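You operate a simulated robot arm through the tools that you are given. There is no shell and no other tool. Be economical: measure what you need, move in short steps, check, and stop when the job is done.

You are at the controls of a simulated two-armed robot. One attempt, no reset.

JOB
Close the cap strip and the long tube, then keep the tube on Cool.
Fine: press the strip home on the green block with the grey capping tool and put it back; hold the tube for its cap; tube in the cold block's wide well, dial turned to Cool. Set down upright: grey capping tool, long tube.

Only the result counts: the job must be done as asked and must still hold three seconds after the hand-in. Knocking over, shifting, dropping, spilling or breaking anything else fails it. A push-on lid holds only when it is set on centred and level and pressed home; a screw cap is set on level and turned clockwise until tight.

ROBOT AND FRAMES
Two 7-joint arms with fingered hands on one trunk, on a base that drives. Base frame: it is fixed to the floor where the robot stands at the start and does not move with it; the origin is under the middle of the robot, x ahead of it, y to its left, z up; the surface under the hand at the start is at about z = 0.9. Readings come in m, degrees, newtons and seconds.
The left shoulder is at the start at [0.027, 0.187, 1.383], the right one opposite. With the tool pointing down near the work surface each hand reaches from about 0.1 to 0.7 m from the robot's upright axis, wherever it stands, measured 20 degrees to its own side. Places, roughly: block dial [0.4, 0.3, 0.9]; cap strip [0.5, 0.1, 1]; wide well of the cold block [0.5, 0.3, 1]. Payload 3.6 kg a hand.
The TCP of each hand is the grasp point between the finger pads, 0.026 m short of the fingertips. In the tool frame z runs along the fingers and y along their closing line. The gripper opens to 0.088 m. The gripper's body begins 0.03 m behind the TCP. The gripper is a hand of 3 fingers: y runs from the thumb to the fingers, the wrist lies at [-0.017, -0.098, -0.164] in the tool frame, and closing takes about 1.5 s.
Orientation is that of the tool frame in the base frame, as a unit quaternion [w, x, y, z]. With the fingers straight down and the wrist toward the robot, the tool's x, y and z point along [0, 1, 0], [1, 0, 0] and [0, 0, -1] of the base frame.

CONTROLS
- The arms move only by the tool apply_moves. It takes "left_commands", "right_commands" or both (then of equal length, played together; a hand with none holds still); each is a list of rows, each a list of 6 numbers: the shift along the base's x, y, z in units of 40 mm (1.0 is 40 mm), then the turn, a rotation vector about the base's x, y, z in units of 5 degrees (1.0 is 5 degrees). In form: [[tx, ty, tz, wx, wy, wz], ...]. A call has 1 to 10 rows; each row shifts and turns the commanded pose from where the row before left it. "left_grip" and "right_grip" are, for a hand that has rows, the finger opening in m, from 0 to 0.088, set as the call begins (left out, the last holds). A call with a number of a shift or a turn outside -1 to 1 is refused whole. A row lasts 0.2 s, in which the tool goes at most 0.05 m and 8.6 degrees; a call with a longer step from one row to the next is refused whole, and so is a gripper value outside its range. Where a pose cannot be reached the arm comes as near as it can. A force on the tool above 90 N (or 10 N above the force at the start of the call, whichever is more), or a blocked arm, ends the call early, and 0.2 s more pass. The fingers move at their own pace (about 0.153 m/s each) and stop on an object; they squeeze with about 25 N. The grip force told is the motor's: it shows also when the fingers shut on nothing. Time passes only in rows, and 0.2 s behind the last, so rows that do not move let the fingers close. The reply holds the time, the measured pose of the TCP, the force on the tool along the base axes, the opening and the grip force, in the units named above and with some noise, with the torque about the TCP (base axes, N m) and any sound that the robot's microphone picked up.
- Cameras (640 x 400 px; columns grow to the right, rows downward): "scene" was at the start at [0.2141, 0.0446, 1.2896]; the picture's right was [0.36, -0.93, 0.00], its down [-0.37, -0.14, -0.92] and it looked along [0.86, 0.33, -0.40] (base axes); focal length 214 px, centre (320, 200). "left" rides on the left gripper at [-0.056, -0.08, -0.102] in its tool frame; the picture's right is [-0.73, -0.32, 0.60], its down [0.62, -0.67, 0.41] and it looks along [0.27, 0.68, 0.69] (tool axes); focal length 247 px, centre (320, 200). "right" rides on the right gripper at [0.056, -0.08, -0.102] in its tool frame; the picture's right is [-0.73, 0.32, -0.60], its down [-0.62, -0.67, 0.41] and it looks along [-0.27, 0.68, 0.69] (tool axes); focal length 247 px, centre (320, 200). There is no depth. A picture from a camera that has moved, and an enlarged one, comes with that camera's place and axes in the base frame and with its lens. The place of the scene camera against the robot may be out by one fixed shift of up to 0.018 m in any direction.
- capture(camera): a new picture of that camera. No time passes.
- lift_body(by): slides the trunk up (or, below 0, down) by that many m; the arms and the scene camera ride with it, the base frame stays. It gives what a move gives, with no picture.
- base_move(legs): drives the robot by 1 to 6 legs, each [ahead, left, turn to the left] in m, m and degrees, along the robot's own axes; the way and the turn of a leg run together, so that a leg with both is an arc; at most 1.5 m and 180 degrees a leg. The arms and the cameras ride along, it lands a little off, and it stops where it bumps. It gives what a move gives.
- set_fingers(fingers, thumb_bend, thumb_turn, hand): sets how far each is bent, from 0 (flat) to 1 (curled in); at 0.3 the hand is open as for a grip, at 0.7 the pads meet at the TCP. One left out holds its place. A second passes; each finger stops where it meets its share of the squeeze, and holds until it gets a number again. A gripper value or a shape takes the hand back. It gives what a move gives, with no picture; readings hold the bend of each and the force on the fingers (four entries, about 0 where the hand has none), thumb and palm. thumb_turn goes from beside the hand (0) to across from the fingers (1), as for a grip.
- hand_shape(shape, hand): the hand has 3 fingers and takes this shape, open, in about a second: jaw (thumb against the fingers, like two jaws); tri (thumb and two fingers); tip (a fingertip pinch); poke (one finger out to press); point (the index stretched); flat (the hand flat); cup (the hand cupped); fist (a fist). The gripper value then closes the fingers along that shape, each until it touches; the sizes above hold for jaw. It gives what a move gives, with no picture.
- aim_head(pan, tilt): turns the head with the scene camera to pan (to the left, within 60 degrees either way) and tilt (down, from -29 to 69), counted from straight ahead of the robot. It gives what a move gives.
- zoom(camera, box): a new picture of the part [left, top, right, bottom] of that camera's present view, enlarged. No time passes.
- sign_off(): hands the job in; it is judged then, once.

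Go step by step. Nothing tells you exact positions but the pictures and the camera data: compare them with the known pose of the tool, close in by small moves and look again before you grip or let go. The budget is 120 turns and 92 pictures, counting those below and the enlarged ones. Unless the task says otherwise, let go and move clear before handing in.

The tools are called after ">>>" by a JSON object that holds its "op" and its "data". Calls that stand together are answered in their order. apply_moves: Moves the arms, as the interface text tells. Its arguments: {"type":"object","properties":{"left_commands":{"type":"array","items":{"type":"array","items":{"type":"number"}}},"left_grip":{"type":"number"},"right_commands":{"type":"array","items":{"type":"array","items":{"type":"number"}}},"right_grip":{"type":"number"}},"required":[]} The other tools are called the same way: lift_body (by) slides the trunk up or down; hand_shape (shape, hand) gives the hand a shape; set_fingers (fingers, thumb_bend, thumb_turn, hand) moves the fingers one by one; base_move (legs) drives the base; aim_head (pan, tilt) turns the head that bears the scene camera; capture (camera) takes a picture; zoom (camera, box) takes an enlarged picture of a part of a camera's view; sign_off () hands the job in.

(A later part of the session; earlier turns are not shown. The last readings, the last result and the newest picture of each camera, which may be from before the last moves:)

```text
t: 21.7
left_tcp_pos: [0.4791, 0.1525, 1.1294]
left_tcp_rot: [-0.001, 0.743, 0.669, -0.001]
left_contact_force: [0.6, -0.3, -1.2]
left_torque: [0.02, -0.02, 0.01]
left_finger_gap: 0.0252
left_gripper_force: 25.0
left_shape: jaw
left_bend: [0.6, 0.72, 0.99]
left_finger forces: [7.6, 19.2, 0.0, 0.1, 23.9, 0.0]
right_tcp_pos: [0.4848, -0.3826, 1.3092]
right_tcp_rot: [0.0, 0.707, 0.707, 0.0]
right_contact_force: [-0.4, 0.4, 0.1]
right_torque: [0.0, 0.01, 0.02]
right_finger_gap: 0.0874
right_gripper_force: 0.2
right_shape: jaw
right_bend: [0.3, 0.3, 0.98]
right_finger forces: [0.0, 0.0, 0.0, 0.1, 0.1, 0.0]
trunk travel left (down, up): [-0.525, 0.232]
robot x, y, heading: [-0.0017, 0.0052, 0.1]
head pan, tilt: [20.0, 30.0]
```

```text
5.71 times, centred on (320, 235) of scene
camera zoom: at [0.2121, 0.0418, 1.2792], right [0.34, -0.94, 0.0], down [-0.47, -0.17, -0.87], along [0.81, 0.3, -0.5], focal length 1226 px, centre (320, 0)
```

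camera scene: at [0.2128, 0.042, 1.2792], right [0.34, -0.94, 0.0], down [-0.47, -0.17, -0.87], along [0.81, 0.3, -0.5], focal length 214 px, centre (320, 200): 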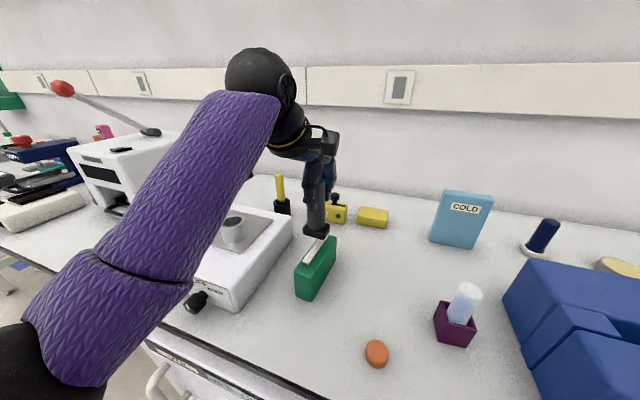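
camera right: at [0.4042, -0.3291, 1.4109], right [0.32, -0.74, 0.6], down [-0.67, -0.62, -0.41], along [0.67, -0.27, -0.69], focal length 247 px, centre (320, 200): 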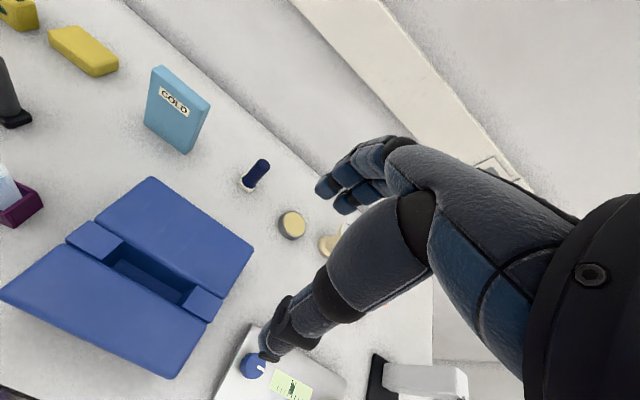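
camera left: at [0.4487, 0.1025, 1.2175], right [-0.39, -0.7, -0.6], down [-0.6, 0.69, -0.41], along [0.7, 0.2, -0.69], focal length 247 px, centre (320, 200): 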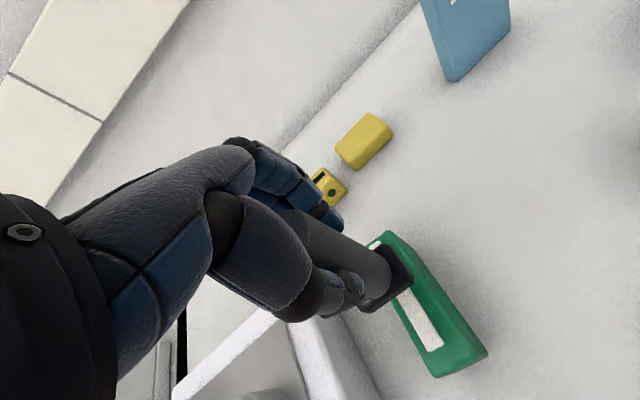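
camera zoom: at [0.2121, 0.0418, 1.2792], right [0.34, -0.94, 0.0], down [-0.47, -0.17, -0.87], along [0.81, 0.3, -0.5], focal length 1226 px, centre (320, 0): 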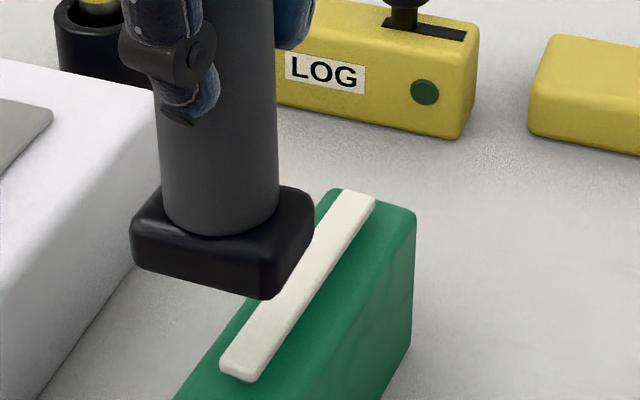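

The near end is now flush with no plug showing. Next is the far end.

>>> {"op": "apply_moves", "data": {"left_commands": [[0.74, -0.05, 0, 0, 0, 0], [0.74, -0.05, 0, 0, 0, 0], [0.74, -0.05, 0, 0, 0, 0], [0, 0, -0.7, 0, 0, 0], [0, 0, -0.4, 0, 0, 0], [0, 0, -0.1, 0, 0, 0], [0, 0, -0.15, 0, 0, 0], [0, 0, -0.1, 0, 0, 0], [0, 0, -0.1, 0, 0, 0], [0, 0, 0, 0, 0, 0]]}}

>>> {"op": "apply_moves", "data": {"left_commands": [[0, 0, -0.1, 0, 0, 0], [0, 0, -0.1, 0, 0, 0], [0, 0, 0, 0, 0, 0]]}}

```text
t: 23.9
left_tcp_pos: [0.5683, 0.1467, 1.071]
left_tcp_rot: [0.002, 0.743, 0.669, 0.003]
left_contact_force: [-1.4, -0.9, 12.4]
left_torque: [0.03, 0.03, -0.03]
left_finger_gap: 0.0251
left_gripper_force: 25.0
left_shape: jaw
left_bend: [0.61, 0.72, 0.98]
left_finger forces: [8.6, 19.7, 0.1, 0.0, 27.4, 0.0]
right_tcp_pos: [0.4831, -0.3833, 1.3097]
right_tcp_rot: [0.0, 0.707, 0.707, 0.0]
right_contact_force: [-0.2, -0.8, -0.1]
right_torque: [0.01, 0.01, 0.04]
right_finger_gap: 0.0876
right_gripper_force: 0.2
right_shape: jaw
right_bend: [0.3, 0.3, 0.98]
right_finger forces: [0.0, 0.0, 0.0, 0.1, 0.0, 0.0]
trunk travel left (down, up): [-0.525, 0.232]
robot x, y, heading: [0.001, -0.0021, -0.4]
head pan, tilt: [20.0, 30.0]
```

```text
t: 24.7
left_tcp_pos: [0.5676, 0.1466, 1.0644]
left_tcp_rot: [0.003, 0.744, 0.669, 0.002]
left_contact_force: [-0.1, -1.9, 25.9]
left_torque: [0.01, 0.14, -0.03]
left_finger_gap: 0.026
left_gripper_force: 25.2
left_shape: jaw
left_bend: [0.61, 0.72, 0.98]
left_finger forces: [9.8, 21.2, 0.0, 0.0, 29.1, 0.0]
right_tcp_pos: [0.482, -0.3838, 1.3098]
right_tcp_rot: [0.001, 0.707, 0.707, 0.0]
right_contact_force: [0.1, -0.1, 0.4]
right_torque: [-0.05, 0.0, 0.0]
right_finger_gap: 0.0877
right_gripper_force: 0.0
right_shape: jaw
right_bend: [0.3, 0.3, 0.98]
right_finger forces: [0.1, 0.1, 0.0, 0.0, 0.1, 0.1]
trunk travel left (down, up): [-0.525, 0.232]
robot x, y, heading: [-0.001, -0.0002, -0.2]
head pan, tilt: [20.0, 30.0]
```

I'll press a bit more here, then lift and press the centre firmly once more.

>>> {"op": "apply_moves", "data": {"left_commands": [[0, 0, -0.1, 0, 0, 0], [0, 0, -0.1, 0, 0, 0], [0, 0, 0, 0, 0, 0], [0, 0, 0, 0, 0, 0]]}}

>>> {"op": "apply_moves", "data": {"left_commands": [[0, 0, 0.5, 0, 0, 0], [0, 0, 0.7, 0, 0, 0], [-0.86, 0.09, 0, 0, 0, 0], [0, 0, -0.4, 0, 0, 0], [0, 0, -0.3, 0, 0, 0], [0, 0, -0.2, 0, 0, 0], [0, 0, -0.15, 0, 0, 0], [0, 0, -0.1, 0, 0, 0], [0, 0, -0.1, 0, 0, 0], [0, 0, 0, 0, 0, 0]]}}

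```text
t: 25.7
left_tcp_pos: [0.5686, 0.1447, 1.0634]
left_tcp_rot: [0.008, 0.744, 0.669, 0.007]
left_contact_force: [-2.8, -1.2, 40.4]
left_torque: [0.02, 0.4, -0.04]
left_finger_gap: 0.028
left_gripper_force: 24.6
left_shape: jaw
left_bend: [0.61, 0.72, 0.98]
left_finger forces: [10.1, 21.2, 0.0, 0.0, 30.8, 0.0]
right_tcp_pos: [0.4807, -0.3847, 1.3107]
right_tcp_rot: [0.0, 0.707, 0.707, 0.001]
right_contact_force: [-0.1, 0.1, -0.2]
right_torque: [-0.02, 0.01, -0.02]
right_finger_gap: 0.0876
right_gripper_force: 0.0
right_shape: jaw
right_bend: [0.3, 0.3, 0.98]
right_finger forces: [0.0, 0.0, 0.1, 0.0, 0.0, 0.0]
trunk travel left (down, up): [-0.525, 0.232]
robot x, y, heading: [-0.0023, 0.0009, 0.0]
head pan, tilt: [20.0, 30.0]
```

```text
t: 27.9
left_tcp_pos: [0.5351, 0.1493, 1.0603]
left_tcp_rot: [0.009, 0.744, 0.669, 0.009]
left_contact_force: [-1.7, 0.2, 45.2]
left_torque: [0.03, 0.41, -0.02]
left_finger_gap: 0.0279
left_gripper_force: 25.5
left_shape: jaw
left_bend: [0.61, 0.72, 0.98]
left_finger forces: [9.3, 23.5, 0.1, 0.1, 31.2, 0.0]
right_tcp_pos: [0.4807, -0.3851, 1.3106]
right_tcp_rot: [0.001, 0.707, 0.707, 0.0]
right_contact_force: [-0.3, -0.3, 0.5]
right_torque: [-0.03, -0.02, 0.0]
right_finger_gap: 0.0876
right_gripper_force: 0.0
right_shape: jaw
right_bend: [0.3, 0.3, 0.98]
right_finger forces: [0.1, 0.0, 0.0, 0.0, 0.1, 0.1]
trunk travel left (down, up): [-0.525, 0.232]
robot x, y, heading: [-0.0005, 0.0003, 0.1]
head pan, tilt: [20.0, 30.0]
```

Now I'll lift away and inspect the strip and the tool.

>>> {"op": "apply_moves", "data": {"left_commands": [[0, 0, 0.5, 0, 0, 0], [0, 0, 0.8, 0, 0, 0], [0, 0, 0.6, 0, 0, 0.3], [0.4, -0.9, 0.1, 0, 0, 0.3], [0.4, -0.9, 0.1, 0, 0, 0.3], [0.4, -0.8, 0, 0, 0, 0.3], [0.3, -0.7, 0, 0, 0, 0], [0, 0, 0, 0, 0, 0]]}}

>>> {"op": "zoom", "data": {"camera": "scene", "box": [280, 215, 352, 305]}}

>>> {"op": "zoom", "data": {"camera": "scene", "box": [260, 100, 480, 300]}}

>>> {"op": "capture", "data": {"camera": "left"}}

```text
t: 29.7
left_tcp_pos: [0.5946, 0.0199, 1.1341]
left_tcp_rot: [0.0, 0.707, 0.707, 0.0]
left_contact_force: [0.3, -0.1, -1.1]
left_torque: [-0.03, 0.0, 0.02]
left_finger_gap: 0.0246
left_gripper_force: 24.9
left_shape: jaw
left_bend: [0.61, 0.72, 0.98]
left_finger forces: [7.8, 19.0, 0.1, 0.0, 23.9, 0.1]
right_tcp_pos: [0.4859, -0.3833, 1.3086]
right_tcp_rot: [-0.001, 0.707, 0.707, -0.001]
right_contact_force: [-0.3, 0.0, -0.2]
right_torque: [0.0, -0.04, -0.02]
right_finger_gap: 0.0877
right_gripper_force: 0.1
right_shape: jaw
right_bend: [0.3, 0.3, 0.98]
right_finger forces: [0.0, 0.1, 0.1, 0.0, 0.1, 0.1]
trunk travel left (down, up): [-0.525, 0.232]
robot x, y, heading: [0.0006, -0.0018, -0.3]
head pan, tilt: [20.0, 30.0]
```

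```text
4.44 times, centred on (316, 260) of scene
camera zoom: at [0.2128, 0.0426, 1.2792], right [0.34, -0.94, 0.0], down [-0.47, -0.17, -0.87], along [0.81, 0.3, -0.5], focal length 953 px, centre (338, -67)
```

zoom: 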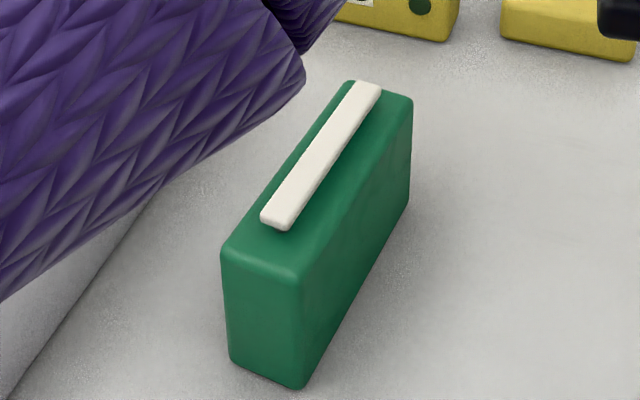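

```text
2.00 times, centred on (370, 200) of scene
camera zoom: at [0.2128, 0.0426, 1.2792], right [0.34, -0.94, 0.0], down [-0.47, -0.17, -0.87], along [0.81, 0.3, -0.5], focal length 429 px, centre (220, 200)
```

zoom: 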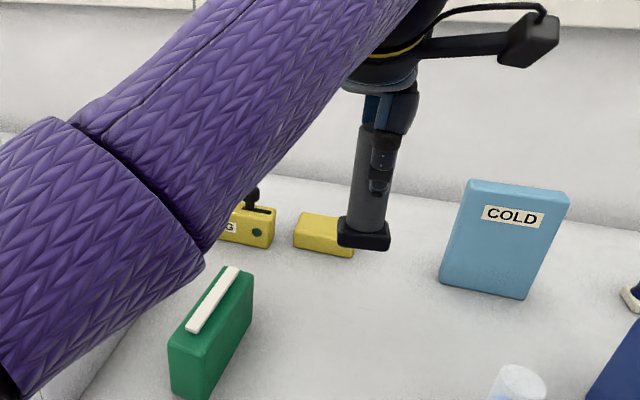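

```text
58 pictures are left
camera left: at [0.5144, -0.0362, 1.2385], right [-0.32, -0.73, -0.6], down [-0.67, 0.62, -0.41], along [0.68, 0.27, -0.69], focal length 247 px, centre (320, 200)
```

left: 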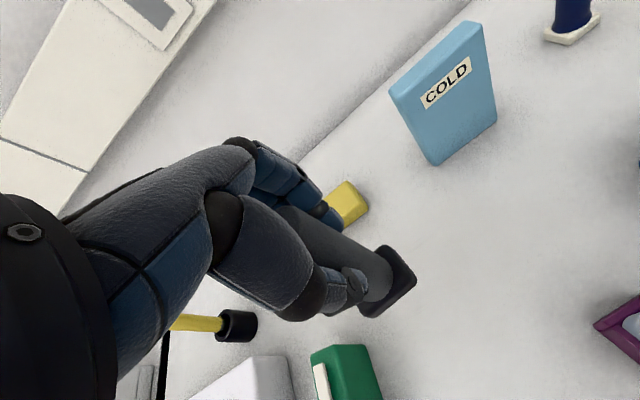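

The strip sits flush along its whole length. I'll put the tool back at [0.5965, 0.0105].

>>> {"op": "apply_moves", "data": {"left_commands": [[0.04, -0.23, -0.6, 0, 0, 0], [0, 0, -0.8, 0, 0, 0], [0, 0, -0.8, 0, 0, 0], [0, 0, -0.6, 0, 0, 0], [0, 0, -0.3, 0, 0, 0], [0, 0, -0.15, 0, 0, 0], [0, 0, 0, 0, 0, 0]]}}

>>> {"op": "aim_head", "data": {"pan": 0, "tilt": 38}}

>>> {"op": "capture", "data": {"camera": "scene"}}

```text
t: 31.3
left_tcp_pos: [0.5968, 0.0105, 1.0035]
left_tcp_rot: [-0.001, 0.707, 0.708, 0.0]
left_contact_force: [0.1, -0.9, -0.2]
left_torque: [0.0, 0.0, -0.01]
left_finger_gap: 0.0249
left_gripper_force: 24.6
left_shape: jaw
left_bend: [0.61, 0.72, 0.98]
left_finger forces: [7.8, 19.1, 0.0, 0.0, 23.8, 0.1]
right_tcp_pos: [0.4838, -0.383, 1.3088]
right_tcp_rot: [0.0, 0.707, 0.707, 0.001]
right_contact_force: [0.3, -0.6, -0.8]
right_torque: [0.0, 0.02, 0.0]
right_finger_gap: 0.0877
right_gripper_force: 0.0
right_shape: jaw
right_bend: [0.3, 0.3, 0.98]
right_finger forces: [0.1, 0.0, 0.1, 0.0, 0.0, 0.0]
trunk travel left (down, up): [-0.525, 0.232]
robot x, y, heading: [0.0025, -0.0009, -0.1]
head pan, tilt: [20.0, 30.0]
```

```text
t: 32.1
left_tcp_pos: [0.5961, 0.0098, 1.0047]
left_tcp_rot: [0.0, 0.706, 0.708, 0.0]
left_contact_force: [0.2, -0.3, -1.3]
left_torque: [0.03, 0.02, 0.01]
left_finger_gap: 0.0246
left_gripper_force: 24.8
left_shape: jaw
left_bend: [0.61, 0.72, 0.98]
left_finger forces: [7.6, 19.1, 0.0, 0.1, 23.8, 0.0]
right_tcp_pos: [0.485, -0.3834, 1.3093]
right_tcp_rot: [0.0, 0.707, 0.707, -0.001]
right_contact_force: [-1.2, 0.4, 0.6]
right_torque: [0.01, 0.0, 0.02]
right_finger_gap: 0.0879
right_gripper_force: 0.0
right_shape: jaw
right_bend: [0.3, 0.3, 0.98]
right_finger forces: [0.0, 0.1, 0.0, 0.1, 0.0, 0.0]
trunk travel left (down, up): [-0.525, 0.232]
robot x, y, heading: [0.0013, 0.0019, 0.2]
head pan, tilt: [0.0, 38.0]
```

```text
57 pictures are left
camera scene: at [0.2142, 0.0112, 1.2668], right [0.0, -1.0, 0.0], down [-0.62, 0.0, -0.79], along [0.79, 0.0, -0.62], focal length 214 px, centre (320, 200)
```

scene: 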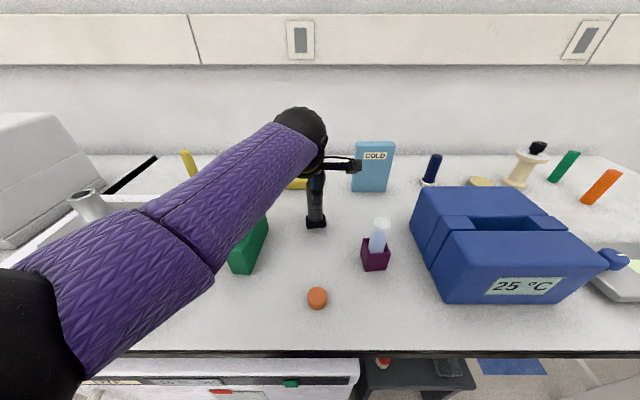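

Now I'll lower the last millimetres until the foot touches the table.

>>> {"op": "apply_moves", "data": {"left_commands": [[0, 0, -0.1, 0, 0, 0], [0, 0, -0.05, 0, 0, 0], [0, 0, -0.05, 0, 0, 0], [0, 0, -0.05, 0, 0, 0]]}}

>>> {"op": "apply_moves", "data": {"left_commands": [[0, 0, -0.04, 0, 0, 0], [0, 0, -0.04, 0, 0, 0]]}}

>>> {"op": "zoom", "data": {"camera": "scene", "box": [270, 150, 400, 310]}}

```text
t: 33.1
left_tcp_pos: [0.5966, 0.0149, 0.9939]
left_tcp_rot: [-0.001, 0.706, 0.708, 0.002]
left_contact_force: [0.2, 1.0, -0.6]
left_torque: [0.03, -0.02, -0.01]
left_finger_gap: 0.0249
left_gripper_force: 24.9
left_shape: jaw
left_bend: [0.61, 0.72, 0.98]
left_finger forces: [7.7, 19.1, 0.0, 0.1, 23.9, 0.0]
right_tcp_pos: [0.4846, -0.3827, 1.309]
right_tcp_rot: [0.0, 0.707, 0.707, -0.001]
right_contact_force: [-0.4, 0.4, -0.1]
right_torque: [-0.01, 0.0, -0.01]
right_finger_gap: 0.0877
right_gripper_force: 0.0
right_shape: jaw
right_bend: [0.3, 0.3, 0.98]
right_finger forces: [0.0, 0.1, 0.0, 0.0, 0.0, 0.0]
trunk travel left (down, up): [-0.525, 0.232]
robot x, y, heading: [0.0001, -0.0014, 0.1]
head pan, tilt: [0.0, 38.0]
```

```text
t: 33.7
left_tcp_pos: [0.597, 0.0164, 0.9893]
left_tcp_rot: [-0.002, 0.705, 0.71, 0.004]
left_contact_force: [-0.6, 0.4, -0.2]
left_torque: [0.01, -0.02, 0.01]
left_finger_gap: 0.0248
left_gripper_force: 24.9
left_shape: jaw
left_bend: [0.61, 0.72, 0.98]
left_finger forces: [7.8, 19.1, 0.0, 0.1, 24.0, 0.1]
right_tcp_pos: [0.4844, -0.3835, 1.3092]
right_tcp_rot: [0.0, 0.707, 0.707, 0.0]
right_contact_force: [-1.0, 0.3, 0.4]
right_torque: [-0.01, 0.01, 0.0]
right_finger_gap: 0.0878
right_gripper_force: 0.1
right_shape: jaw
right_bend: [0.3, 0.3, 0.98]
right_finger forces: [0.1, 0.0, 0.0, 0.1, 0.0, 0.1]
trunk travel left (down, up): [-0.525, 0.232]
robot x, y, heading: [-0.0, 0.0005, -0.0]
head pan, tilt: [0.0, 38.0]
```

```text
2.50 times, centred on (335, 230) of scene
camera zoom: at [0.214, 0.011, 1.2669], right [0.0, -1.0, 0.0], down [-0.62, 0.0, -0.79], along [0.79, 0.0, -0.62], focal length 536 px, centre (282, 125)
```

zoom: 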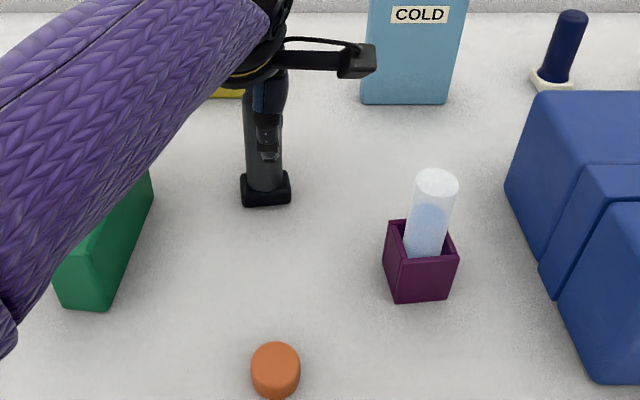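

The hand drifts +y as it lowers, without any contact force. I'll check whether the forearm is touching the green block before going on.

>>> {"op": "apply_moves", "data": {"left_commands": [[0, 0, 0.15, 0, 0, 0], [0, 0, 0.15, 0, 0, 0], [0, 0, 0, 0, 0, 0]]}}

>>> {"op": "aim_head", "data": {"pan": 20, "tilt": 55}}

>>> {"op": "capture", "data": {"camera": "scene"}}

>>> {"op": "capture", "data": {"camera": "left"}}

```text
t: 34.5
left_tcp_pos: [0.5978, 0.02, 1.0026]
left_tcp_rot: [-0.003, 0.703, 0.711, 0.005]
left_contact_force: [0.7, -0.2, -1.7]
left_torque: [-0.01, -0.02, -0.01]
left_finger_gap: 0.0249
left_gripper_force: 25.5
left_shape: jaw
left_bend: [0.61, 0.72, 0.98]
left_finger forces: [7.6, 19.2, 0.0, 0.0, 23.8, 0.0]
right_tcp_pos: [0.4852, -0.3834, 1.3083]
right_tcp_rot: [-0.001, 0.707, 0.707, 0.0]
right_contact_force: [0.4, 0.1, 0.5]
right_torque: [0.02, 0.0, -0.01]
right_finger_gap: 0.0875
right_gripper_force: 0.1
right_shape: jaw
right_bend: [0.3, 0.3, 0.98]
right_finger forces: [0.0, 0.0, 0.1, 0.0, 0.0, 0.1]
trunk travel left (down, up): [-0.525, 0.232]
robot x, y, heading: [0.0048, -0.0031, 0.1]
head pan, tilt: [0.0, 38.0]
```

```text
t: 35.4
left_tcp_pos: [0.6002, 0.0193, 1.0028]
left_tcp_rot: [-0.002, 0.704, 0.71, 0.004]
left_contact_force: [-0.3, 0.4, -1.2]
left_torque: [0.0, -0.01, -0.02]
left_finger_gap: 0.0247
left_gripper_force: 24.6
left_shape: jaw
left_bend: [0.61, 0.72, 0.98]
left_finger forces: [7.5, 19.1, 0.0, 0.0, 23.9, 0.0]
right_tcp_pos: [0.4844, -0.384, 1.3102]
right_tcp_rot: [0.0, 0.707, 0.707, 0.0]
right_contact_force: [0.3, -0.1, 0.4]
right_torque: [0.01, -0.02, 0.02]
right_finger_gap: 0.0875
right_gripper_force: 0.0
right_shape: jaw
right_bend: [0.3, 0.3, 0.98]
right_finger forces: [0.1, 0.0, 0.1, 0.1, 0.0, 0.0]
trunk travel left (down, up): [-0.525, 0.232]
robot x, y, heading: [-0.0029, 0.0019, 0.1]
head pan, tilt: [20.0, 55.0]
```

```text
55 pictures are left
camera scene: at [0.1958, 0.0357, 1.2432], right [0.34, -0.94, 0.0], down [-0.77, -0.28, -0.57], along [0.54, 0.2, -0.82], focal length 214 px, centre (320, 200)
```

scene: 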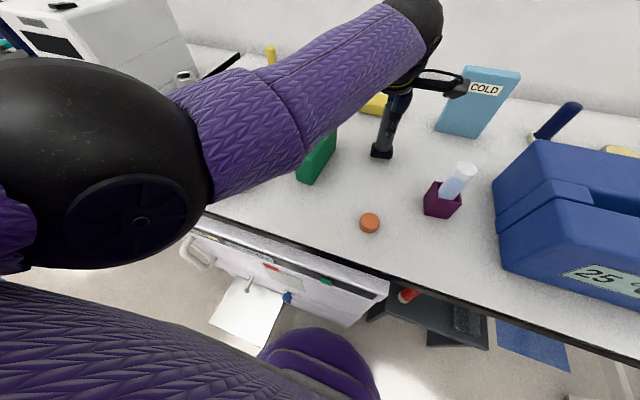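

```text
54 pictures are left
camera left: at [0.5196, -0.0384, 1.1059], right [-0.31, -0.73, -0.61], down [-0.67, 0.62, -0.41], along [0.68, 0.28, -0.68], focal length 247 px, centre (320, 200)
```

left: 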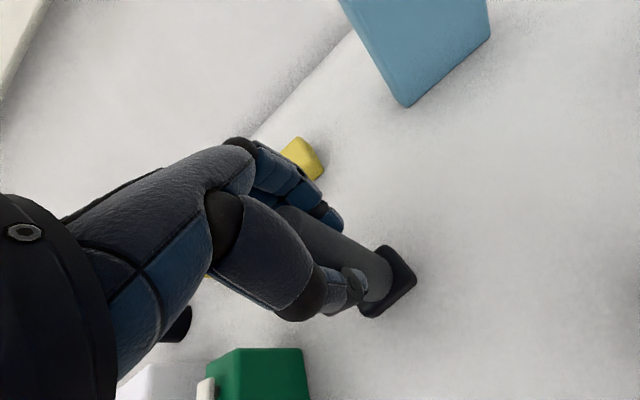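

I'll raise the tool 40 mm and see whether the pose recovers.

>>> {"op": "apply_moves", "data": {"left_commands": [[0, 0, 0.5, 0, 0, 0], [0, 0, 0.5, 0, 0, 0], [0, 0, 0, 0, 0, 0]]}}

>>> {"op": "aim_head", "data": {"pan": 45, "tilt": 45}}

>>> {"op": "capture", "data": {"camera": "scene"}}

```text
t: 36.2
left_tcp_pos: [0.5999, 0.029, 1.0374]
left_tcp_rot: [-0.009, 0.7, 0.714, 0.008]
left_contact_force: [-0.5, -1.0, -0.3]
left_torque: [0.0, 0.0, -0.01]
left_finger_gap: 0.0248
left_gripper_force: 24.8
left_shape: jaw
left_bend: [0.61, 0.72, 0.98]
left_finger forces: [7.6, 19.1, 0.0, 0.0, 23.8, 0.1]
right_tcp_pos: [0.4842, -0.3833, 1.3083]
right_tcp_rot: [-0.001, 0.707, 0.707, -0.001]
right_contact_force: [0.1, -0.4, 0.2]
right_torque: [0.05, -0.01, -0.03]
right_finger_gap: 0.0876
right_gripper_force: 0.0
right_shape: jaw
right_bend: [0.3, 0.3, 0.98]
right_finger forces: [0.0, 0.0, 0.0, 0.0, 0.1, 0.0]
trunk travel left (down, up): [-0.525, 0.232]
robot x, y, heading: [-0.0013, -0.0042, 0.1]
head pan, tilt: [20.0, 55.0]
```

```text
t: 37.1
left_tcp_pos: [0.6024, 0.0287, 1.0403]
left_tcp_rot: [-0.007, 0.7, 0.714, 0.008]
left_contact_force: [1.1, -0.7, 0.0]
left_torque: [0.03, -0.02, 0.0]
left_finger_gap: 0.0247
left_gripper_force: 24.9
left_shape: jaw
left_bend: [0.61, 0.72, 0.98]
left_finger forces: [7.6, 19.2, 0.0, 0.1, 23.8, 0.0]
right_tcp_pos: [0.4855, -0.3842, 1.3093]
right_tcp_rot: [0.0, 0.707, 0.707, 0.0]
right_contact_force: [0.3, -0.8, 0.8]
right_torque: [0.03, 0.0, 0.0]
right_finger_gap: 0.0877
right_gripper_force: 0.1
right_shape: jaw
right_bend: [0.3, 0.3, 0.98]
right_finger forces: [0.1, 0.0, 0.0, 0.0, 0.1, 0.1]
trunk travel left (down, up): [-0.525, 0.232]
robot x, y, heading: [-0.0007, -0.0011, -0.0]
head pan, tilt: [45.0, 45.0]
```

```text
53 pictures are left
camera scene: at [0.1855, 0.0685, 1.2565], right [0.71, -0.71, 0.0], down [-0.5, -0.5, -0.71], along [0.5, 0.5, -0.71], focal length 214 px, centre (320, 200)
```

scene: 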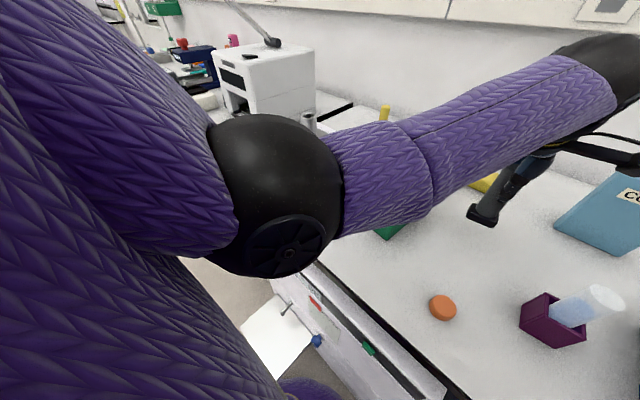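

The arm seems to have run into a joint limit. I'll back off up and left to free it, then approach again by the first route.

>>> {"op": "apply_moves", "data": {"left_commands": [[0, 0, 0.8, 0, 0, 0], [0, 0, 0.8, 0, 0, 0], [0, 0, 0.8, 0, 0, 0], [-0.3, 0.75, 0.3, 0, 0, 0], [-0.3, 0.75, 0.3, 0, 0, 0], [-0.3, 0.75, 0.3, 0, 0, 0], [-0.3, 0.75, 0.3, 0, 0, 0], [-0.3, 0.75, 0.3, 0, 0, 0], [-0.3, 0.75, 0.3, 0, 0, 0], [0, 0, 0, 0, 0, 0]]}}

>>> {"op": "apply_moves", "data": {"left_commands": [[0.3, -0.75, -0.3, 0, 0, 0], [0.3, -0.75, -0.3, 0, 0, 0], [0.3, -0.75, -0.3, 0, 0, 0], [0.3, -0.75, -0.3, 0, 0, 0], [0.3, -0.75, -0.3, 0, 0, 0], [0.3, -0.75, -0.3, 0, 0, 0], [0, 0, 0, 0, 0, 0]]}}

```text
t: 39.3
left_tcp_pos: [0.5238, 0.1893, 1.2116]
left_tcp_rot: [0.0, 0.708, 0.706, 0.001]
left_contact_force: [1.0, 0.0, -1.2]
left_torque: [-0.01, -0.02, 0.0]
left_finger_gap: 0.0248
left_gripper_force: 24.9
left_shape: jaw
left_bend: [0.61, 0.72, 0.98]
left_finger forces: [7.2, 19.3, 0.1, 0.0, 23.6, 0.1]
right_tcp_pos: [0.4857, -0.384, 1.3095]
right_tcp_rot: [0.0, 0.707, 0.707, -0.001]
right_contact_force: [0.3, -0.5, -0.2]
right_torque: [0.02, 0.01, 0.02]
right_finger_gap: 0.0879
right_gripper_force: 0.1
right_shape: jaw
right_bend: [0.3, 0.3, 0.98]
right_finger forces: [0.0, 0.0, 0.1, 0.1, 0.0, 0.0]
trunk travel left (down, up): [-0.525, 0.232]
robot x, y, heading: [0.0023, 0.0026, -0.2]
head pan, tilt: [45.0, 45.0]
```

```text
t: 40.9
left_tcp_pos: [0.6009, 0.0243, 1.1355]
left_tcp_rot: [-0.005, 0.701, 0.713, 0.007]
left_contact_force: [0.7, -0.1, -2.1]
left_torque: [0.0, -0.01, 0.01]
left_finger_gap: 0.0245
left_gripper_force: 24.7
left_shape: jaw
left_bend: [0.61, 0.72, 0.98]
left_finger forces: [7.1, 19.3, 0.0, 0.0, 23.7, 0.0]
right_tcp_pos: [0.4842, -0.384, 1.3096]
right_tcp_rot: [0.0, 0.707, 0.707, 0.0]
right_contact_force: [-0.1, 0.3, 0.5]
right_torque: [-0.01, -0.01, -0.01]
right_finger_gap: 0.0877
right_gripper_force: 0.1
right_shape: jaw
right_bend: [0.3, 0.3, 0.98]
right_finger forces: [0.0, 0.1, 0.0, 0.0, 0.1, 0.1]
trunk travel left (down, up): [-0.525, 0.232]
robot x, y, heading: [0.0004, -0.0004, 0.1]
head pan, tilt: [45.0, 45.0]
```

The limit shows up whenever the left hand is near y = 0. I'll back off and drive the base about 0.12 m to the right so the target falls to the left arm's own side.

>>> {"op": "apply_moves", "data": {"left_commands": [[-0.3, 0.75, 0.3, 0, 0, 0], [-0.3, 0.75, 0.3, 0, 0, 0], [-0.3, 0.75, 0.3, 0, 0, 0], [-0.3, 0.75, 0.3, 0, 0, 0], [-0.3, 0.75, 0.3, 0, 0, 0], [-0.3, 0.75, 0.3, 0, 0, 0]]}}

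>>> {"op": "base_move", "data": {"legs": [[0, -0.13, 0]]}}

```text
t: 42.3
left_tcp_pos: [0.5245, 0.1906, 1.2109]
left_tcp_rot: [0.001, 0.708, 0.706, 0.0]
left_contact_force: [1.0, -0.5, -1.3]
left_torque: [-0.03, 0.0, 0.02]
left_finger_gap: 0.0247
left_gripper_force: 25.4
left_shape: jaw
left_bend: [0.61, 0.72, 0.98]
left_finger forces: [6.8, 19.5, 0.0, 0.0, 23.6, 0.0]
right_tcp_pos: [0.485, -0.3825, 1.3098]
right_tcp_rot: [0.0, 0.707, 0.707, 0.0]
right_contact_force: [0.8, 0.0, -0.3]
right_torque: [-0.05, -0.02, 0.01]
right_finger_gap: 0.0878
right_gripper_force: 0.1
right_shape: jaw
right_bend: [0.3, 0.3, 0.98]
right_finger forces: [0.1, 0.0, 0.0, 0.1, 0.1, 0.0]
trunk travel left (down, up): [-0.525, 0.232]
robot x, y, heading: [0.002, -0.0011, 0.1]
head pan, tilt: [45.0, 45.0]
```

```text
t: 43.5
left_tcp_pos: [0.5243, 0.0577, 1.2117]
left_tcp_rot: [-0.001, 0.707, 0.708, 0.001]
left_contact_force: [-0.7, -0.8, -0.6]
left_torque: [0.01, -0.01, 0.01]
left_finger_gap: 0.0247
left_gripper_force: 24.3
left_shape: jaw
left_bend: [0.61, 0.72, 0.98]
left_finger forces: [6.8, 19.4, 0.0, 0.0, 23.6, 0.0]
right_tcp_pos: [0.4854, -0.5155, 1.3095]
right_tcp_rot: [-0.001, 0.707, 0.707, 0.0]
right_contact_force: [0.0, -0.5, -0.4]
right_torque: [0.02, 0.01, -0.01]
right_finger_gap: 0.0876
right_gripper_force: 0.0
right_shape: jaw
right_bend: [0.3, 0.3, 0.98]
right_finger forces: [0.1, 0.1, 0.0, 0.0, 0.0, 0.0]
trunk travel left (down, up): [-0.525, 0.232]
robot x, y, heading: [0.0016, -0.1305, -0.2]
head pan, tilt: [45.0, 45.0]
```

I'm now at a comfortable reach. I'll bring the tool back over its spot and down to just above the table.

>>> {"op": "apply_moves", "data": {"left_commands": [[0.6, -0.4, -0.3, 0, 0, 0], [0.6, -0.4, -0.3, 0, 0, 0], [0.6, -0.4, -0.4, 0, 0, 0], [0, 0, -0.8, 0, 0, 0], [0, 0, -0.8, 0, 0, 0], [0, 0, -0.8, 0, 0, 0], [0, 0, -0.8, 0, 0, 0], [0, 0, -0.8, 0, 0, 0], [0, 0, -0.2, 0, 0, 0], [0, 0, 0, 0, 0, 0]]}}

>>> {"op": "aim_head", "data": {"pan": 15, "tilt": 30}}

>>> {"op": "capture", "data": {"camera": "scene"}}

>>> {"op": "capture", "data": {"camera": "left"}}

```text
t: 45.8
left_tcp_pos: [0.5967, 0.0102, 1.0039]
left_tcp_rot: [0.0, 0.707, 0.707, 0.0]
left_contact_force: [0.1, -0.4, -1.7]
left_torque: [-0.02, 0.0, 0.0]
left_finger_gap: 0.0247
left_gripper_force: 24.7
left_shape: jaw
left_bend: [0.61, 0.72, 0.98]
left_finger forces: [6.7, 19.4, 0.0, 0.0, 23.5, 0.0]
right_tcp_pos: [0.4842, -0.514, 1.3105]
right_tcp_rot: [0.0, 0.707, 0.707, -0.001]
right_contact_force: [-0.9, 0.0, -1.1]
right_torque: [0.02, 0.01, 0.0]
right_finger_gap: 0.0877
right_gripper_force: 0.2
right_shape: jaw
right_bend: [0.3, 0.3, 0.98]
right_finger forces: [0.0, 0.1, 0.0, 0.1, 0.0, 0.0]
trunk travel left (down, up): [-0.525, 0.232]
robot x, y, heading: [-0.0001, -0.1305, 0.1]
head pan, tilt: [45.0, 45.0]
```

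```text
t: 46.7
left_tcp_pos: [0.5964, 0.0107, 1.0041]
left_tcp_rot: [0.0, 0.707, 0.707, 0.0]
left_contact_force: [-0.5, 0.0, -1.6]
left_torque: [-0.01, -0.03, 0.01]
left_finger_gap: 0.0247
left_gripper_force: 24.6
left_shape: jaw
left_bend: [0.61, 0.72, 0.98]
left_finger forces: [6.6, 19.5, 0.0, 0.0, 23.6, 0.0]
right_tcp_pos: [0.4854, -0.514, 1.3089]
right_tcp_rot: [-0.001, 0.707, 0.707, 0.0]
right_contact_force: [-0.5, 0.2, -0.2]
right_torque: [-0.03, 0.0, 0.0]
right_finger_gap: 0.0877
right_gripper_force: 0.0
right_shape: jaw
right_bend: [0.3, 0.3, 0.98]
right_finger forces: [0.0, 0.0, 0.0, 0.0, 0.1, 0.0]
trunk travel left (down, up): [-0.525, 0.232]
robot x, y, heading: [-0.0006, -0.1321, 0.1]
head pan, tilt: [15.0, 30.0]
```

```text
52 pictures are left
camera scene: at [0.2153, -0.0964, 1.2791], right [0.26, -0.97, 0.0], down [-0.48, -0.13, -0.87], along [0.84, 0.22, -0.5], focal length 214 px, centre (320, 200)
```

scene: 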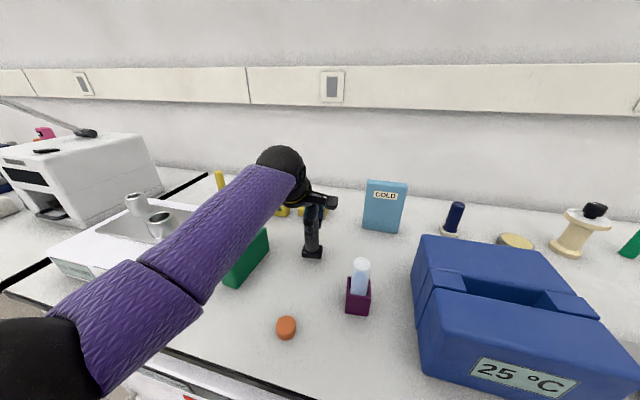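

```text
51 pictures are left
camera left: at [0.516, -0.0452, 1.1074], right [-0.32, -0.73, -0.6], down [-0.67, 0.62, -0.41], along [0.68, 0.27, -0.69], focal length 247 px, centre (320, 200)
```

left: 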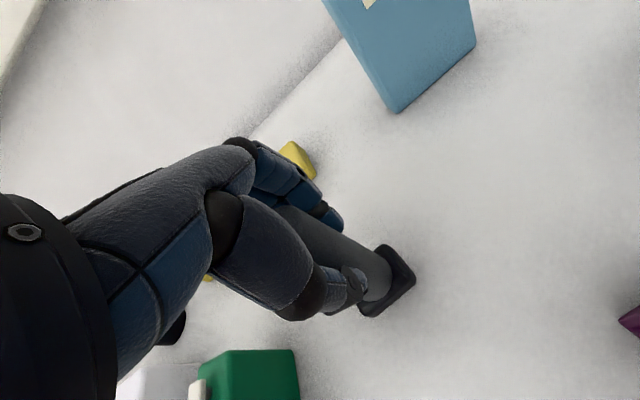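

Tracking is good now. I'll lower slowly to contact.

>>> {"op": "apply_moves", "data": {"left_commands": [[0, 0, -0.1, 0, 0, 0], [0, 0, -0.1, 0, 0, 0], [0, 0, -0.05, 0, 0, 0], [0, 0, -0.05, 0, 0, 0], [0, 0, -0.05, 0, 0, 0]]}}

>>> {"op": "apply_moves", "data": {"left_commands": [[0, 0, -0.05, 0, 0, 0], [0, 0, -0.03, 0, 0, 0]]}}

```text
t: 47.9
left_tcp_pos: [0.5969, 0.0101, 0.9901]
left_tcp_rot: [0.0, 0.707, 0.707, 0.001]
left_contact_force: [0.0, -0.7, 1.8]
left_torque: [-0.04, -0.05, 0.03]
left_finger_gap: 0.0244
left_gripper_force: 24.6
left_shape: jaw
left_bend: [0.61, 0.72, 0.98]
left_finger forces: [6.8, 19.2, 0.1, 0.1, 24.0, 0.0]
right_tcp_pos: [0.4839, -0.514, 1.3103]
right_tcp_rot: [-0.001, 0.707, 0.707, 0.001]
right_contact_force: [-0.1, -1.0, 0.1]
right_torque: [0.02, -0.01, 0.01]
right_finger_gap: 0.088
right_gripper_force: 0.0
right_shape: jaw
right_bend: [0.3, 0.3, 0.98]
right_finger forces: [0.0, 0.0, 0.1, 0.0, 0.1, 0.0]
trunk travel left (down, up): [-0.525, 0.232]
robot x, y, heading: [-0.0026, -0.1317, 0.0]
head pan, tilt: [15.0, 30.0]
```

```text
t: 48.5
left_tcp_pos: [0.5955, 0.01, 0.9899]
left_tcp_rot: [0.002, 0.707, 0.707, 0.002]
left_contact_force: [-2.6, -0.5, 12.9]
left_torque: [0.02, 0.09, 0.02]
left_finger_gap: 0.0248
left_gripper_force: 25.1
left_shape: jaw
left_bend: [0.61, 0.72, 0.98]
left_finger forces: [7.3, 19.5, 0.1, 0.1, 26.8, 0.0]
right_tcp_pos: [0.4832, -0.5156, 1.3104]
right_tcp_rot: [0.0, 0.708, 0.707, 0.0]
right_contact_force: [0.2, 0.4, 0.0]
right_torque: [-0.02, -0.02, 0.03]
right_finger_gap: 0.0879
right_gripper_force: 0.1
right_shape: jaw
right_bend: [0.3, 0.3, 0.98]
right_finger forces: [0.0, 0.1, 0.1, 0.0, 0.0, 0.0]
trunk travel left (down, up): [-0.525, 0.232]
robot x, y, heading: [-0.0009, -0.1313, -0.1]
head pan, tilt: [15.0, 30.0]
```

The foot is on the table. I'll relax the push and open.

>>> {"op": "apply_moves", "data": {"left_commands": [[0, 0, 0.05, 0, 0, 0], [0, 0, 0, 0, 0, 0]]}}

>>> {"op": "apply_moves", "data": {"left_commands": [[0, 0, 0, 0, 0, 0], [0, 0, 0, 0, 0, 0], [0, 0, 0, 0, 0, 0], [0, 0, 0, 0, 0, 0], [0, 0, 0, 0, 0, 0], [0, 0, 0, 0, 0, 0], [0, 0, 0, 0, 0, 0], [0, 0, 0, 0, 0, 0]], "left_grip": 0.088}}

>>> {"op": "apply_moves", "data": {"left_commands": [[0, 0, 0.3, 0, 0, 0], [0, 0, 0.7, 0, 0, 0], [0, 0, 0.9, 0, 0, 0], [0, 0, 0.9, 0, 0, 0], [0, 0.0, 0.9, 0, 0, 0], [-0.5, 0.5, 0, 0, 0, 0], [-0.5, 0.5, 0, 0, 0, 0]]}}

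>>> {"op": "capture", "data": {"camera": "scene"}}

>>> {"op": "capture", "data": {"camera": "left"}}

```text
t: 49.1
left_tcp_pos: [0.5949, 0.0096, 0.9885]
left_tcp_rot: [0.001, 0.707, 0.707, 0.0]
left_contact_force: [0.1, -1.9, 9.6]
left_torque: [0.0, -0.07, -0.02]
left_finger_gap: 0.0249
left_gripper_force: 24.6
left_shape: jaw
left_bend: [0.61, 0.72, 0.98]
left_finger forces: [8.0, 19.6, 0.1, 0.0, 26.1, 0.0]
right_tcp_pos: [0.4848, -0.5144, 1.3102]
right_tcp_rot: [-0.001, 0.707, 0.707, 0.0]
right_contact_force: [0.5, -0.4, 0.9]
right_torque: [0.0, -0.01, -0.02]
right_finger_gap: 0.0878
right_gripper_force: 0.0
right_shape: jaw
right_bend: [0.3, 0.3, 0.98]
right_finger forces: [0.0, 0.1, 0.1, 0.0, 0.0, 0.1]
trunk travel left (down, up): [-0.525, 0.232]
robot x, y, heading: [0.0003, -0.1329, -0.2]
head pan, tilt: [15.0, 30.0]
```

```text
t: 50.9
left_tcp_pos: [0.596, 0.0115, 0.9883]
left_tcp_rot: [0.0, 0.708, 0.707, 0.0]
left_contact_force: [-0.3, 0.5, -0.6]
left_torque: [-0.01, 0.04, -0.01]
left_finger_gap: 0.0875
left_gripper_force: 0.1
left_shape: jaw
left_bend: [0.3, 0.3, 0.98]
left_finger forces: [0.0, 0.1, 0.1, 0.0, 0.0, 0.1]
right_tcp_pos: [0.4848, -0.5155, 1.3098]
right_tcp_rot: [0.0, 0.707, 0.707, 0.0]
right_contact_force: [-0.3, 0.1, 0.2]
right_torque: [0.03, -0.03, 0.03]
right_finger_gap: 0.0877
right_gripper_force: 0.0
right_shape: jaw
right_bend: [0.3, 0.3, 0.98]
right_finger forces: [0.0, 0.0, 0.1, 0.0, 0.0, 0.0]
trunk travel left (down, up): [-0.525, 0.232]
robot x, y, heading: [-0.0003, -0.1347, 0.3]
head pan, tilt: [15.0, 30.0]
```

```text
t: 52.5
left_tcp_pos: [0.5549, 0.0507, 1.1369]
left_tcp_rot: [0.0, 0.707, 0.707, -0.001]
left_contact_force: [-0.1, 0.3, -0.7]
left_torque: [-0.03, -0.01, 0.01]
left_finger_gap: 0.0875
left_gripper_force: 0.1
left_shape: jaw
left_bend: [0.3, 0.3, 0.98]
left_finger forces: [0.0, 0.0, 0.1, 0.0, 0.0, 0.1]
right_tcp_pos: [0.4843, -0.5142, 1.3093]
right_tcp_rot: [0.0, 0.708, 0.707, 0.0]
right_contact_force: [0.7, 0.0, 0.2]
right_torque: [0.03, 0.0, -0.01]
right_finger_gap: 0.0876
right_gripper_force: 0.0
right_shape: jaw
right_bend: [0.3, 0.3, 0.98]
right_finger forces: [0.1, 0.0, 0.0, 0.1, 0.1, 0.0]
trunk travel left (down, up): [-0.525, 0.232]
robot x, y, heading: [-0.0002, -0.1297, -0.2]
head pan, tilt: [15.0, 30.0]
```

```text
50 pictures are left
camera scene: at [0.2149, -0.0963, 1.2792], right [0.26, -0.97, 0.0], down [-0.48, -0.13, -0.87], along [0.84, 0.22, -0.5], focal length 214 px, centre (320, 200)
```

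scene: 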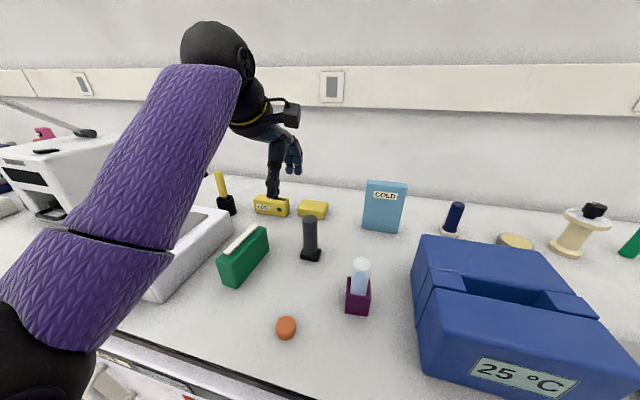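

```text
49 pictures are left
camera left: at [0.4755, -0.0046, 1.2407], right [-0.32, -0.73, -0.6], down [-0.66, 0.62, -0.41], along [0.68, 0.27, -0.69], focal length 247 px, centre (320, 200)
```

left: 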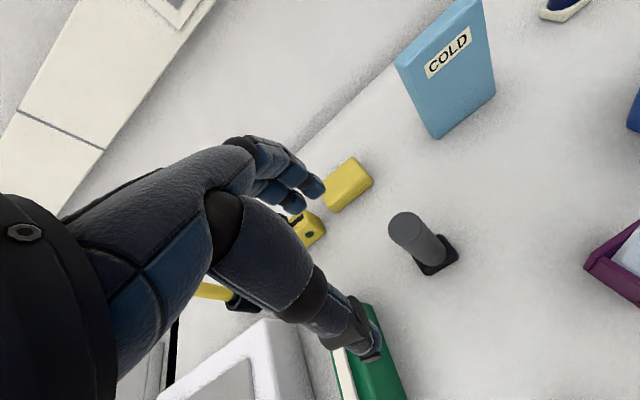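

The tool stands upright back in its place. For the cap, the right hand will screw and the left hand will hold the tube from its left side, so I'll drive left to give the right arm reach to the orange cap.

>>> {"op": "base_move", "data": {"legs": [[0, 0.2, 0]]}}

>>> {"op": "apply_moves", "data": {"left_commands": [[-0.5, 0.3, 0.3, 0, 0, 0], [-0.5, 0.3, 0.3, 0, 0, 0], [-0.5, 0.3, 0.3, 0, 0, 0], [0, 0, 0, 0, 0, 0], [0, 0, 0, 0, 0, 0], [0, 0, 0, 0, 0, 0], [0, 0, 0, 0, 0, 0], [0, 0, 0, 0, 0, 0]], "right_commands": [[-0.25, 0.95, -0.3, 0, 0, 0], [-0.25, 0.95, -0.3, 0, 0, 0], [-0.25, 0.95, -0.3, 0, 0, 0], [-0.25, 0.95, -0.3, 0, 0, 0], [-0.25, 0.95, -0.3, 0, 0, 0], [-0.25, 0.95, -0.3, 0, 0, 0], [-0.25, 0.95, -0.3, 0, 0, 0], [-0.2, 0.8, -0.3, 0, 0, 0]]}}

>>> {"op": "capture", "data": {"camera": "right"}}

```text
t: 54.3
left_tcp_pos: [0.5527, 0.2351, 1.1374]
left_tcp_rot: [-0.002, 0.709, 0.705, 0.001]
left_contact_force: [-0.7, -0.3, 0.6]
left_torque: [0.07, -0.02, -0.02]
left_finger_gap: 0.0879
left_gripper_force: 0.0
left_shape: jaw
left_bend: [0.3, 0.3, 0.98]
left_finger forces: [0.0, 0.1, 0.0, 0.0, 0.0, 0.0]
right_tcp_pos: [0.4779, -0.3309, 1.3091]
right_tcp_rot: [-0.001, 0.709, 0.705, 0.001]
right_contact_force: [-0.4, 0.0, 0.0]
right_torque: [0.01, 0.02, 0.02]
right_finger_gap: 0.0877
right_gripper_force: 0.0
right_shape: jaw
right_bend: [0.3, 0.3, 0.98]
right_finger forces: [0.0, 0.0, 0.0, 0.0, 0.0, 0.0]
trunk travel left (down, up): [-0.525, 0.232]
robot x, y, heading: [-0.0028, 0.0595, -0.1]
head pan, tilt: [15.0, 30.0]
stopped in leg 1: the robot was blocked; the commanded pose is now the measured one
```

```text
t: 56.1
left_tcp_pos: [0.494, 0.2742, 1.1725]
left_tcp_rot: [0.0, 0.709, 0.705, 0.0]
left_contact_force: [-0.6, 0.1, -0.2]
left_torque: [0.04, 0.01, -0.02]
left_finger_gap: 0.0877
left_gripper_force: 0.0
left_shape: jaw
left_bend: [0.3, 0.3, 0.98]
left_finger forces: [0.0, 0.1, 0.1, 0.0, 0.0, 0.0]
right_tcp_pos: [0.4031, -0.0294, 1.2124]
right_tcp_rot: [0.001, 0.709, 0.705, 0.001]
right_contact_force: [-0.5, 0.4, -0.6]
right_torque: [-0.02, 0.01, -0.02]
right_finger_gap: 0.0878
right_gripper_force: 0.1
right_shape: jaw
right_bend: [0.3, 0.3, 0.98]
right_finger forces: [0.0, 0.0, 0.0, 0.0, 0.0, 0.1]
trunk travel left (down, up): [-0.525, 0.232]
robot x, y, heading: [-0.0067, 0.0597, -0.2]
head pan, tilt: [15.0, 30.0]
```

```text
48 pictures are left
camera right: at [0.3224, 0.0284, 1.315], right [0.31, -0.74, 0.6], down [-0.67, -0.62, -0.41], along [0.67, -0.27, -0.69], focal length 247 px, centre (320, 200)
```

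right: 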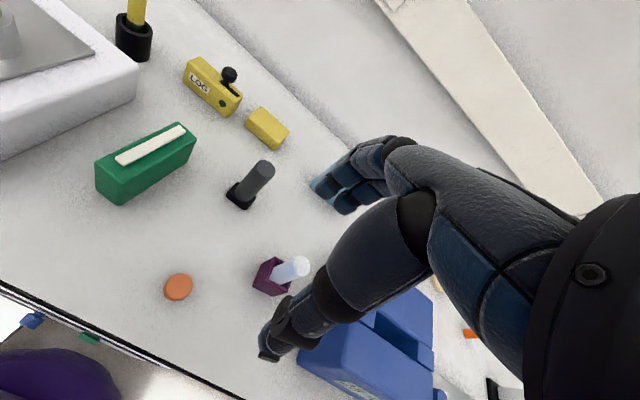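

The base was stopped at y = 0.06, so I'll check that nothing was touched.

>>> {"op": "aim_head", "data": {"pan": 45, "tilt": 40}}

>>> {"op": "capture", "data": {"camera": "scene"}}

>>> {"op": "aim_head", "data": {"pan": 45, "tilt": 68}}

>>> {"op": "capture", "data": {"camera": "scene"}}

```text
t: 57.0
left_tcp_pos: [0.4935, 0.274, 1.1731]
left_tcp_rot: [0.001, 0.708, 0.706, 0.0]
left_contact_force: [-0.7, -1.0, -0.6]
left_torque: [-0.02, 0.01, 0.01]
left_finger_gap: 0.0876
left_gripper_force: 0.1
left_shape: jaw
left_bend: [0.3, 0.3, 0.98]
left_finger forces: [0.1, 0.1, 0.1, 0.1, 0.1, 0.1]
right_tcp_pos: [0.403, -0.0295, 1.2135]
right_tcp_rot: [-0.001, 0.709, 0.705, 0.0]
right_contact_force: [-0.8, -0.5, 0.7]
right_torque: [0.01, 0.01, -0.01]
right_finger_gap: 0.0874
right_gripper_force: 0.2
right_shape: jaw
right_bend: [0.3, 0.3, 0.98]
right_finger forces: [0.0, 0.0, 0.0, 0.0, 0.0, 0.0]
trunk travel left (down, up): [-0.525, 0.232]
robot x, y, heading: [-0.0031, 0.0595, -0.3]
head pan, tilt: [45.0, 40.0]
```

```text
47 pictures are left
camera scene: at [0.1857, 0.128, 1.2639], right [0.7, -0.71, 0.0], down [-0.46, -0.45, -0.77], along [0.55, 0.54, -0.64], focal length 214 px, centre (320, 200)
```

scene: 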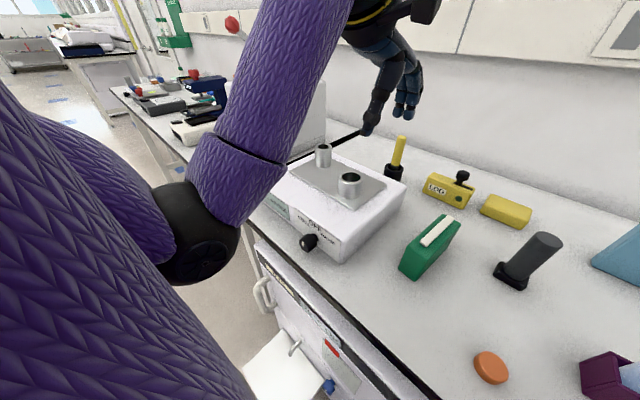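

```text
t: 57.9
left_tcp_pos: [0.4946, 0.2739, 1.1734]
left_tcp_rot: [0.0, 0.709, 0.705, -0.001]
left_contact_force: [-0.2, 1.0, -0.8]
left_torque: [0.01, -0.02, 0.04]
left_finger_gap: 0.0878
left_gripper_force: 0.0
left_shape: jaw
left_bend: [0.3, 0.3, 0.98]
left_finger forces: [0.0, 0.1, 0.0, 0.0, 0.1, 0.0]
right_tcp_pos: [0.4031, -0.0297, 1.2126]
right_tcp_rot: [-0.002, 0.709, 0.705, -0.001]
right_contact_force: [-0.8, -0.1, -0.3]
right_torque: [-0.02, -0.01, 0.04]
right_finger_gap: 0.0877
right_gripper_force: 0.2
right_shape: jaw
right_bend: [0.3, 0.3, 0.98]
right_finger forces: [0.0, 0.0, 0.0, 0.0, 0.0, 0.0]
trunk travel left (down, up): [-0.525, 0.232]
robot x, y, heading: [-0.0053, 0.057, -0.1]
head pan, tilt: [45.0, 68.0]
```

```text
46 pictures are left
camera scene: at [0.1657, 0.1083, 1.2285], right [0.7, -0.71, 0.0], down [-0.66, -0.65, -0.38], along [0.27, 0.26, -0.93], focal length 214 px, centre (320, 200)
```

scene: 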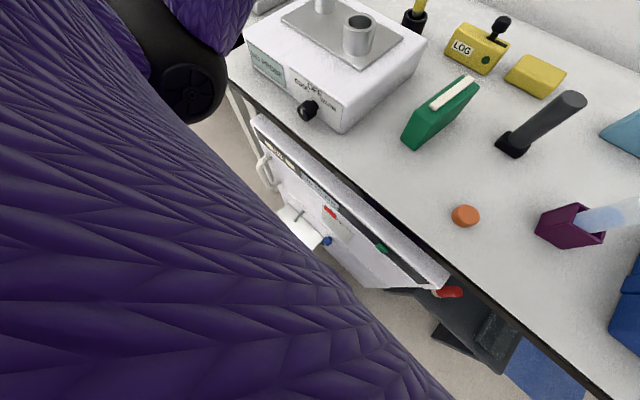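

The base bumped the fixed cabinet under the bench, and everything on the bench stands undisturbed. The cap is at about [0.410, 0.008], so I'll bring the right hand over it.

>>> {"op": "apply_moves", "data": {"right_commands": [[0.08, 0.46, -0.5, 0, 0, 0], [0.08, 0.46, -0.5, 0, 0, 0], [0, 0, -0.9, 0, 0, 0], [0, 0, -0.9, 0, 0, 0], [0, 0, -0.9, 0, 0, 0], [0, 0, -0.9, 0, 0, 0], [0, 0, -0.5, 0, 0, 0]]}}

>>> {"op": "capture", "data": {"camera": "right"}}

```text
t: 59.5
left_tcp_pos: [0.4932, 0.2729, 1.1719]
left_tcp_rot: [-0.001, 0.708, 0.706, 0.001]
left_contact_force: [0.0, 0.0, -0.1]
left_torque: [0.01, 0.01, 0.0]
left_finger_gap: 0.0878
left_gripper_force: 0.1
left_shape: jaw
left_bend: [0.3, 0.3, 0.98]
left_finger forces: [0.0, 0.0, 0.0, 0.0, 0.0, 0.0]
right_tcp_pos: [0.4085, 0.0072, 1.0091]
right_tcp_rot: [0.0, 0.709, 0.705, 0.0]
right_contact_force: [0.4, -0.7, -0.2]
right_torque: [-0.02, -0.03, 0.01]
right_finger_gap: 0.0878
right_gripper_force: 0.0
right_shape: jaw
right_bend: [0.3, 0.3, 0.98]
right_finger forces: [0.0, 0.1, 0.1, 0.0, 0.1, 0.1]
trunk travel left (down, up): [-0.525, 0.232]
robot x, y, heading: [-0.0058, 0.0571, 0.2]
head pan, tilt: [45.0, 68.0]
```

```text
45 pictures are left
camera right: at [0.3286, 0.0637, 1.1113], right [0.31, -0.74, 0.6], down [-0.67, -0.62, -0.41], along [0.67, -0.27, -0.69], focal length 247 px, centre (320, 200)
```

right: 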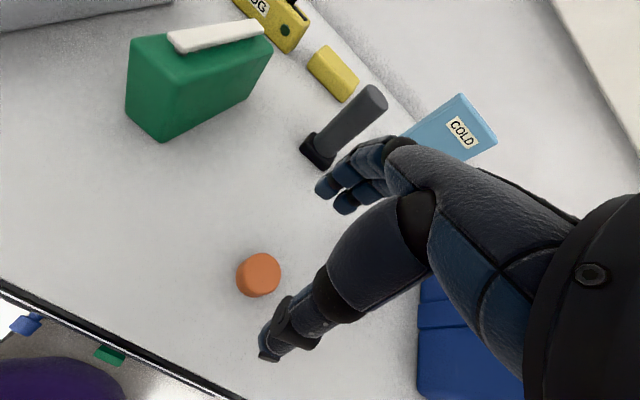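

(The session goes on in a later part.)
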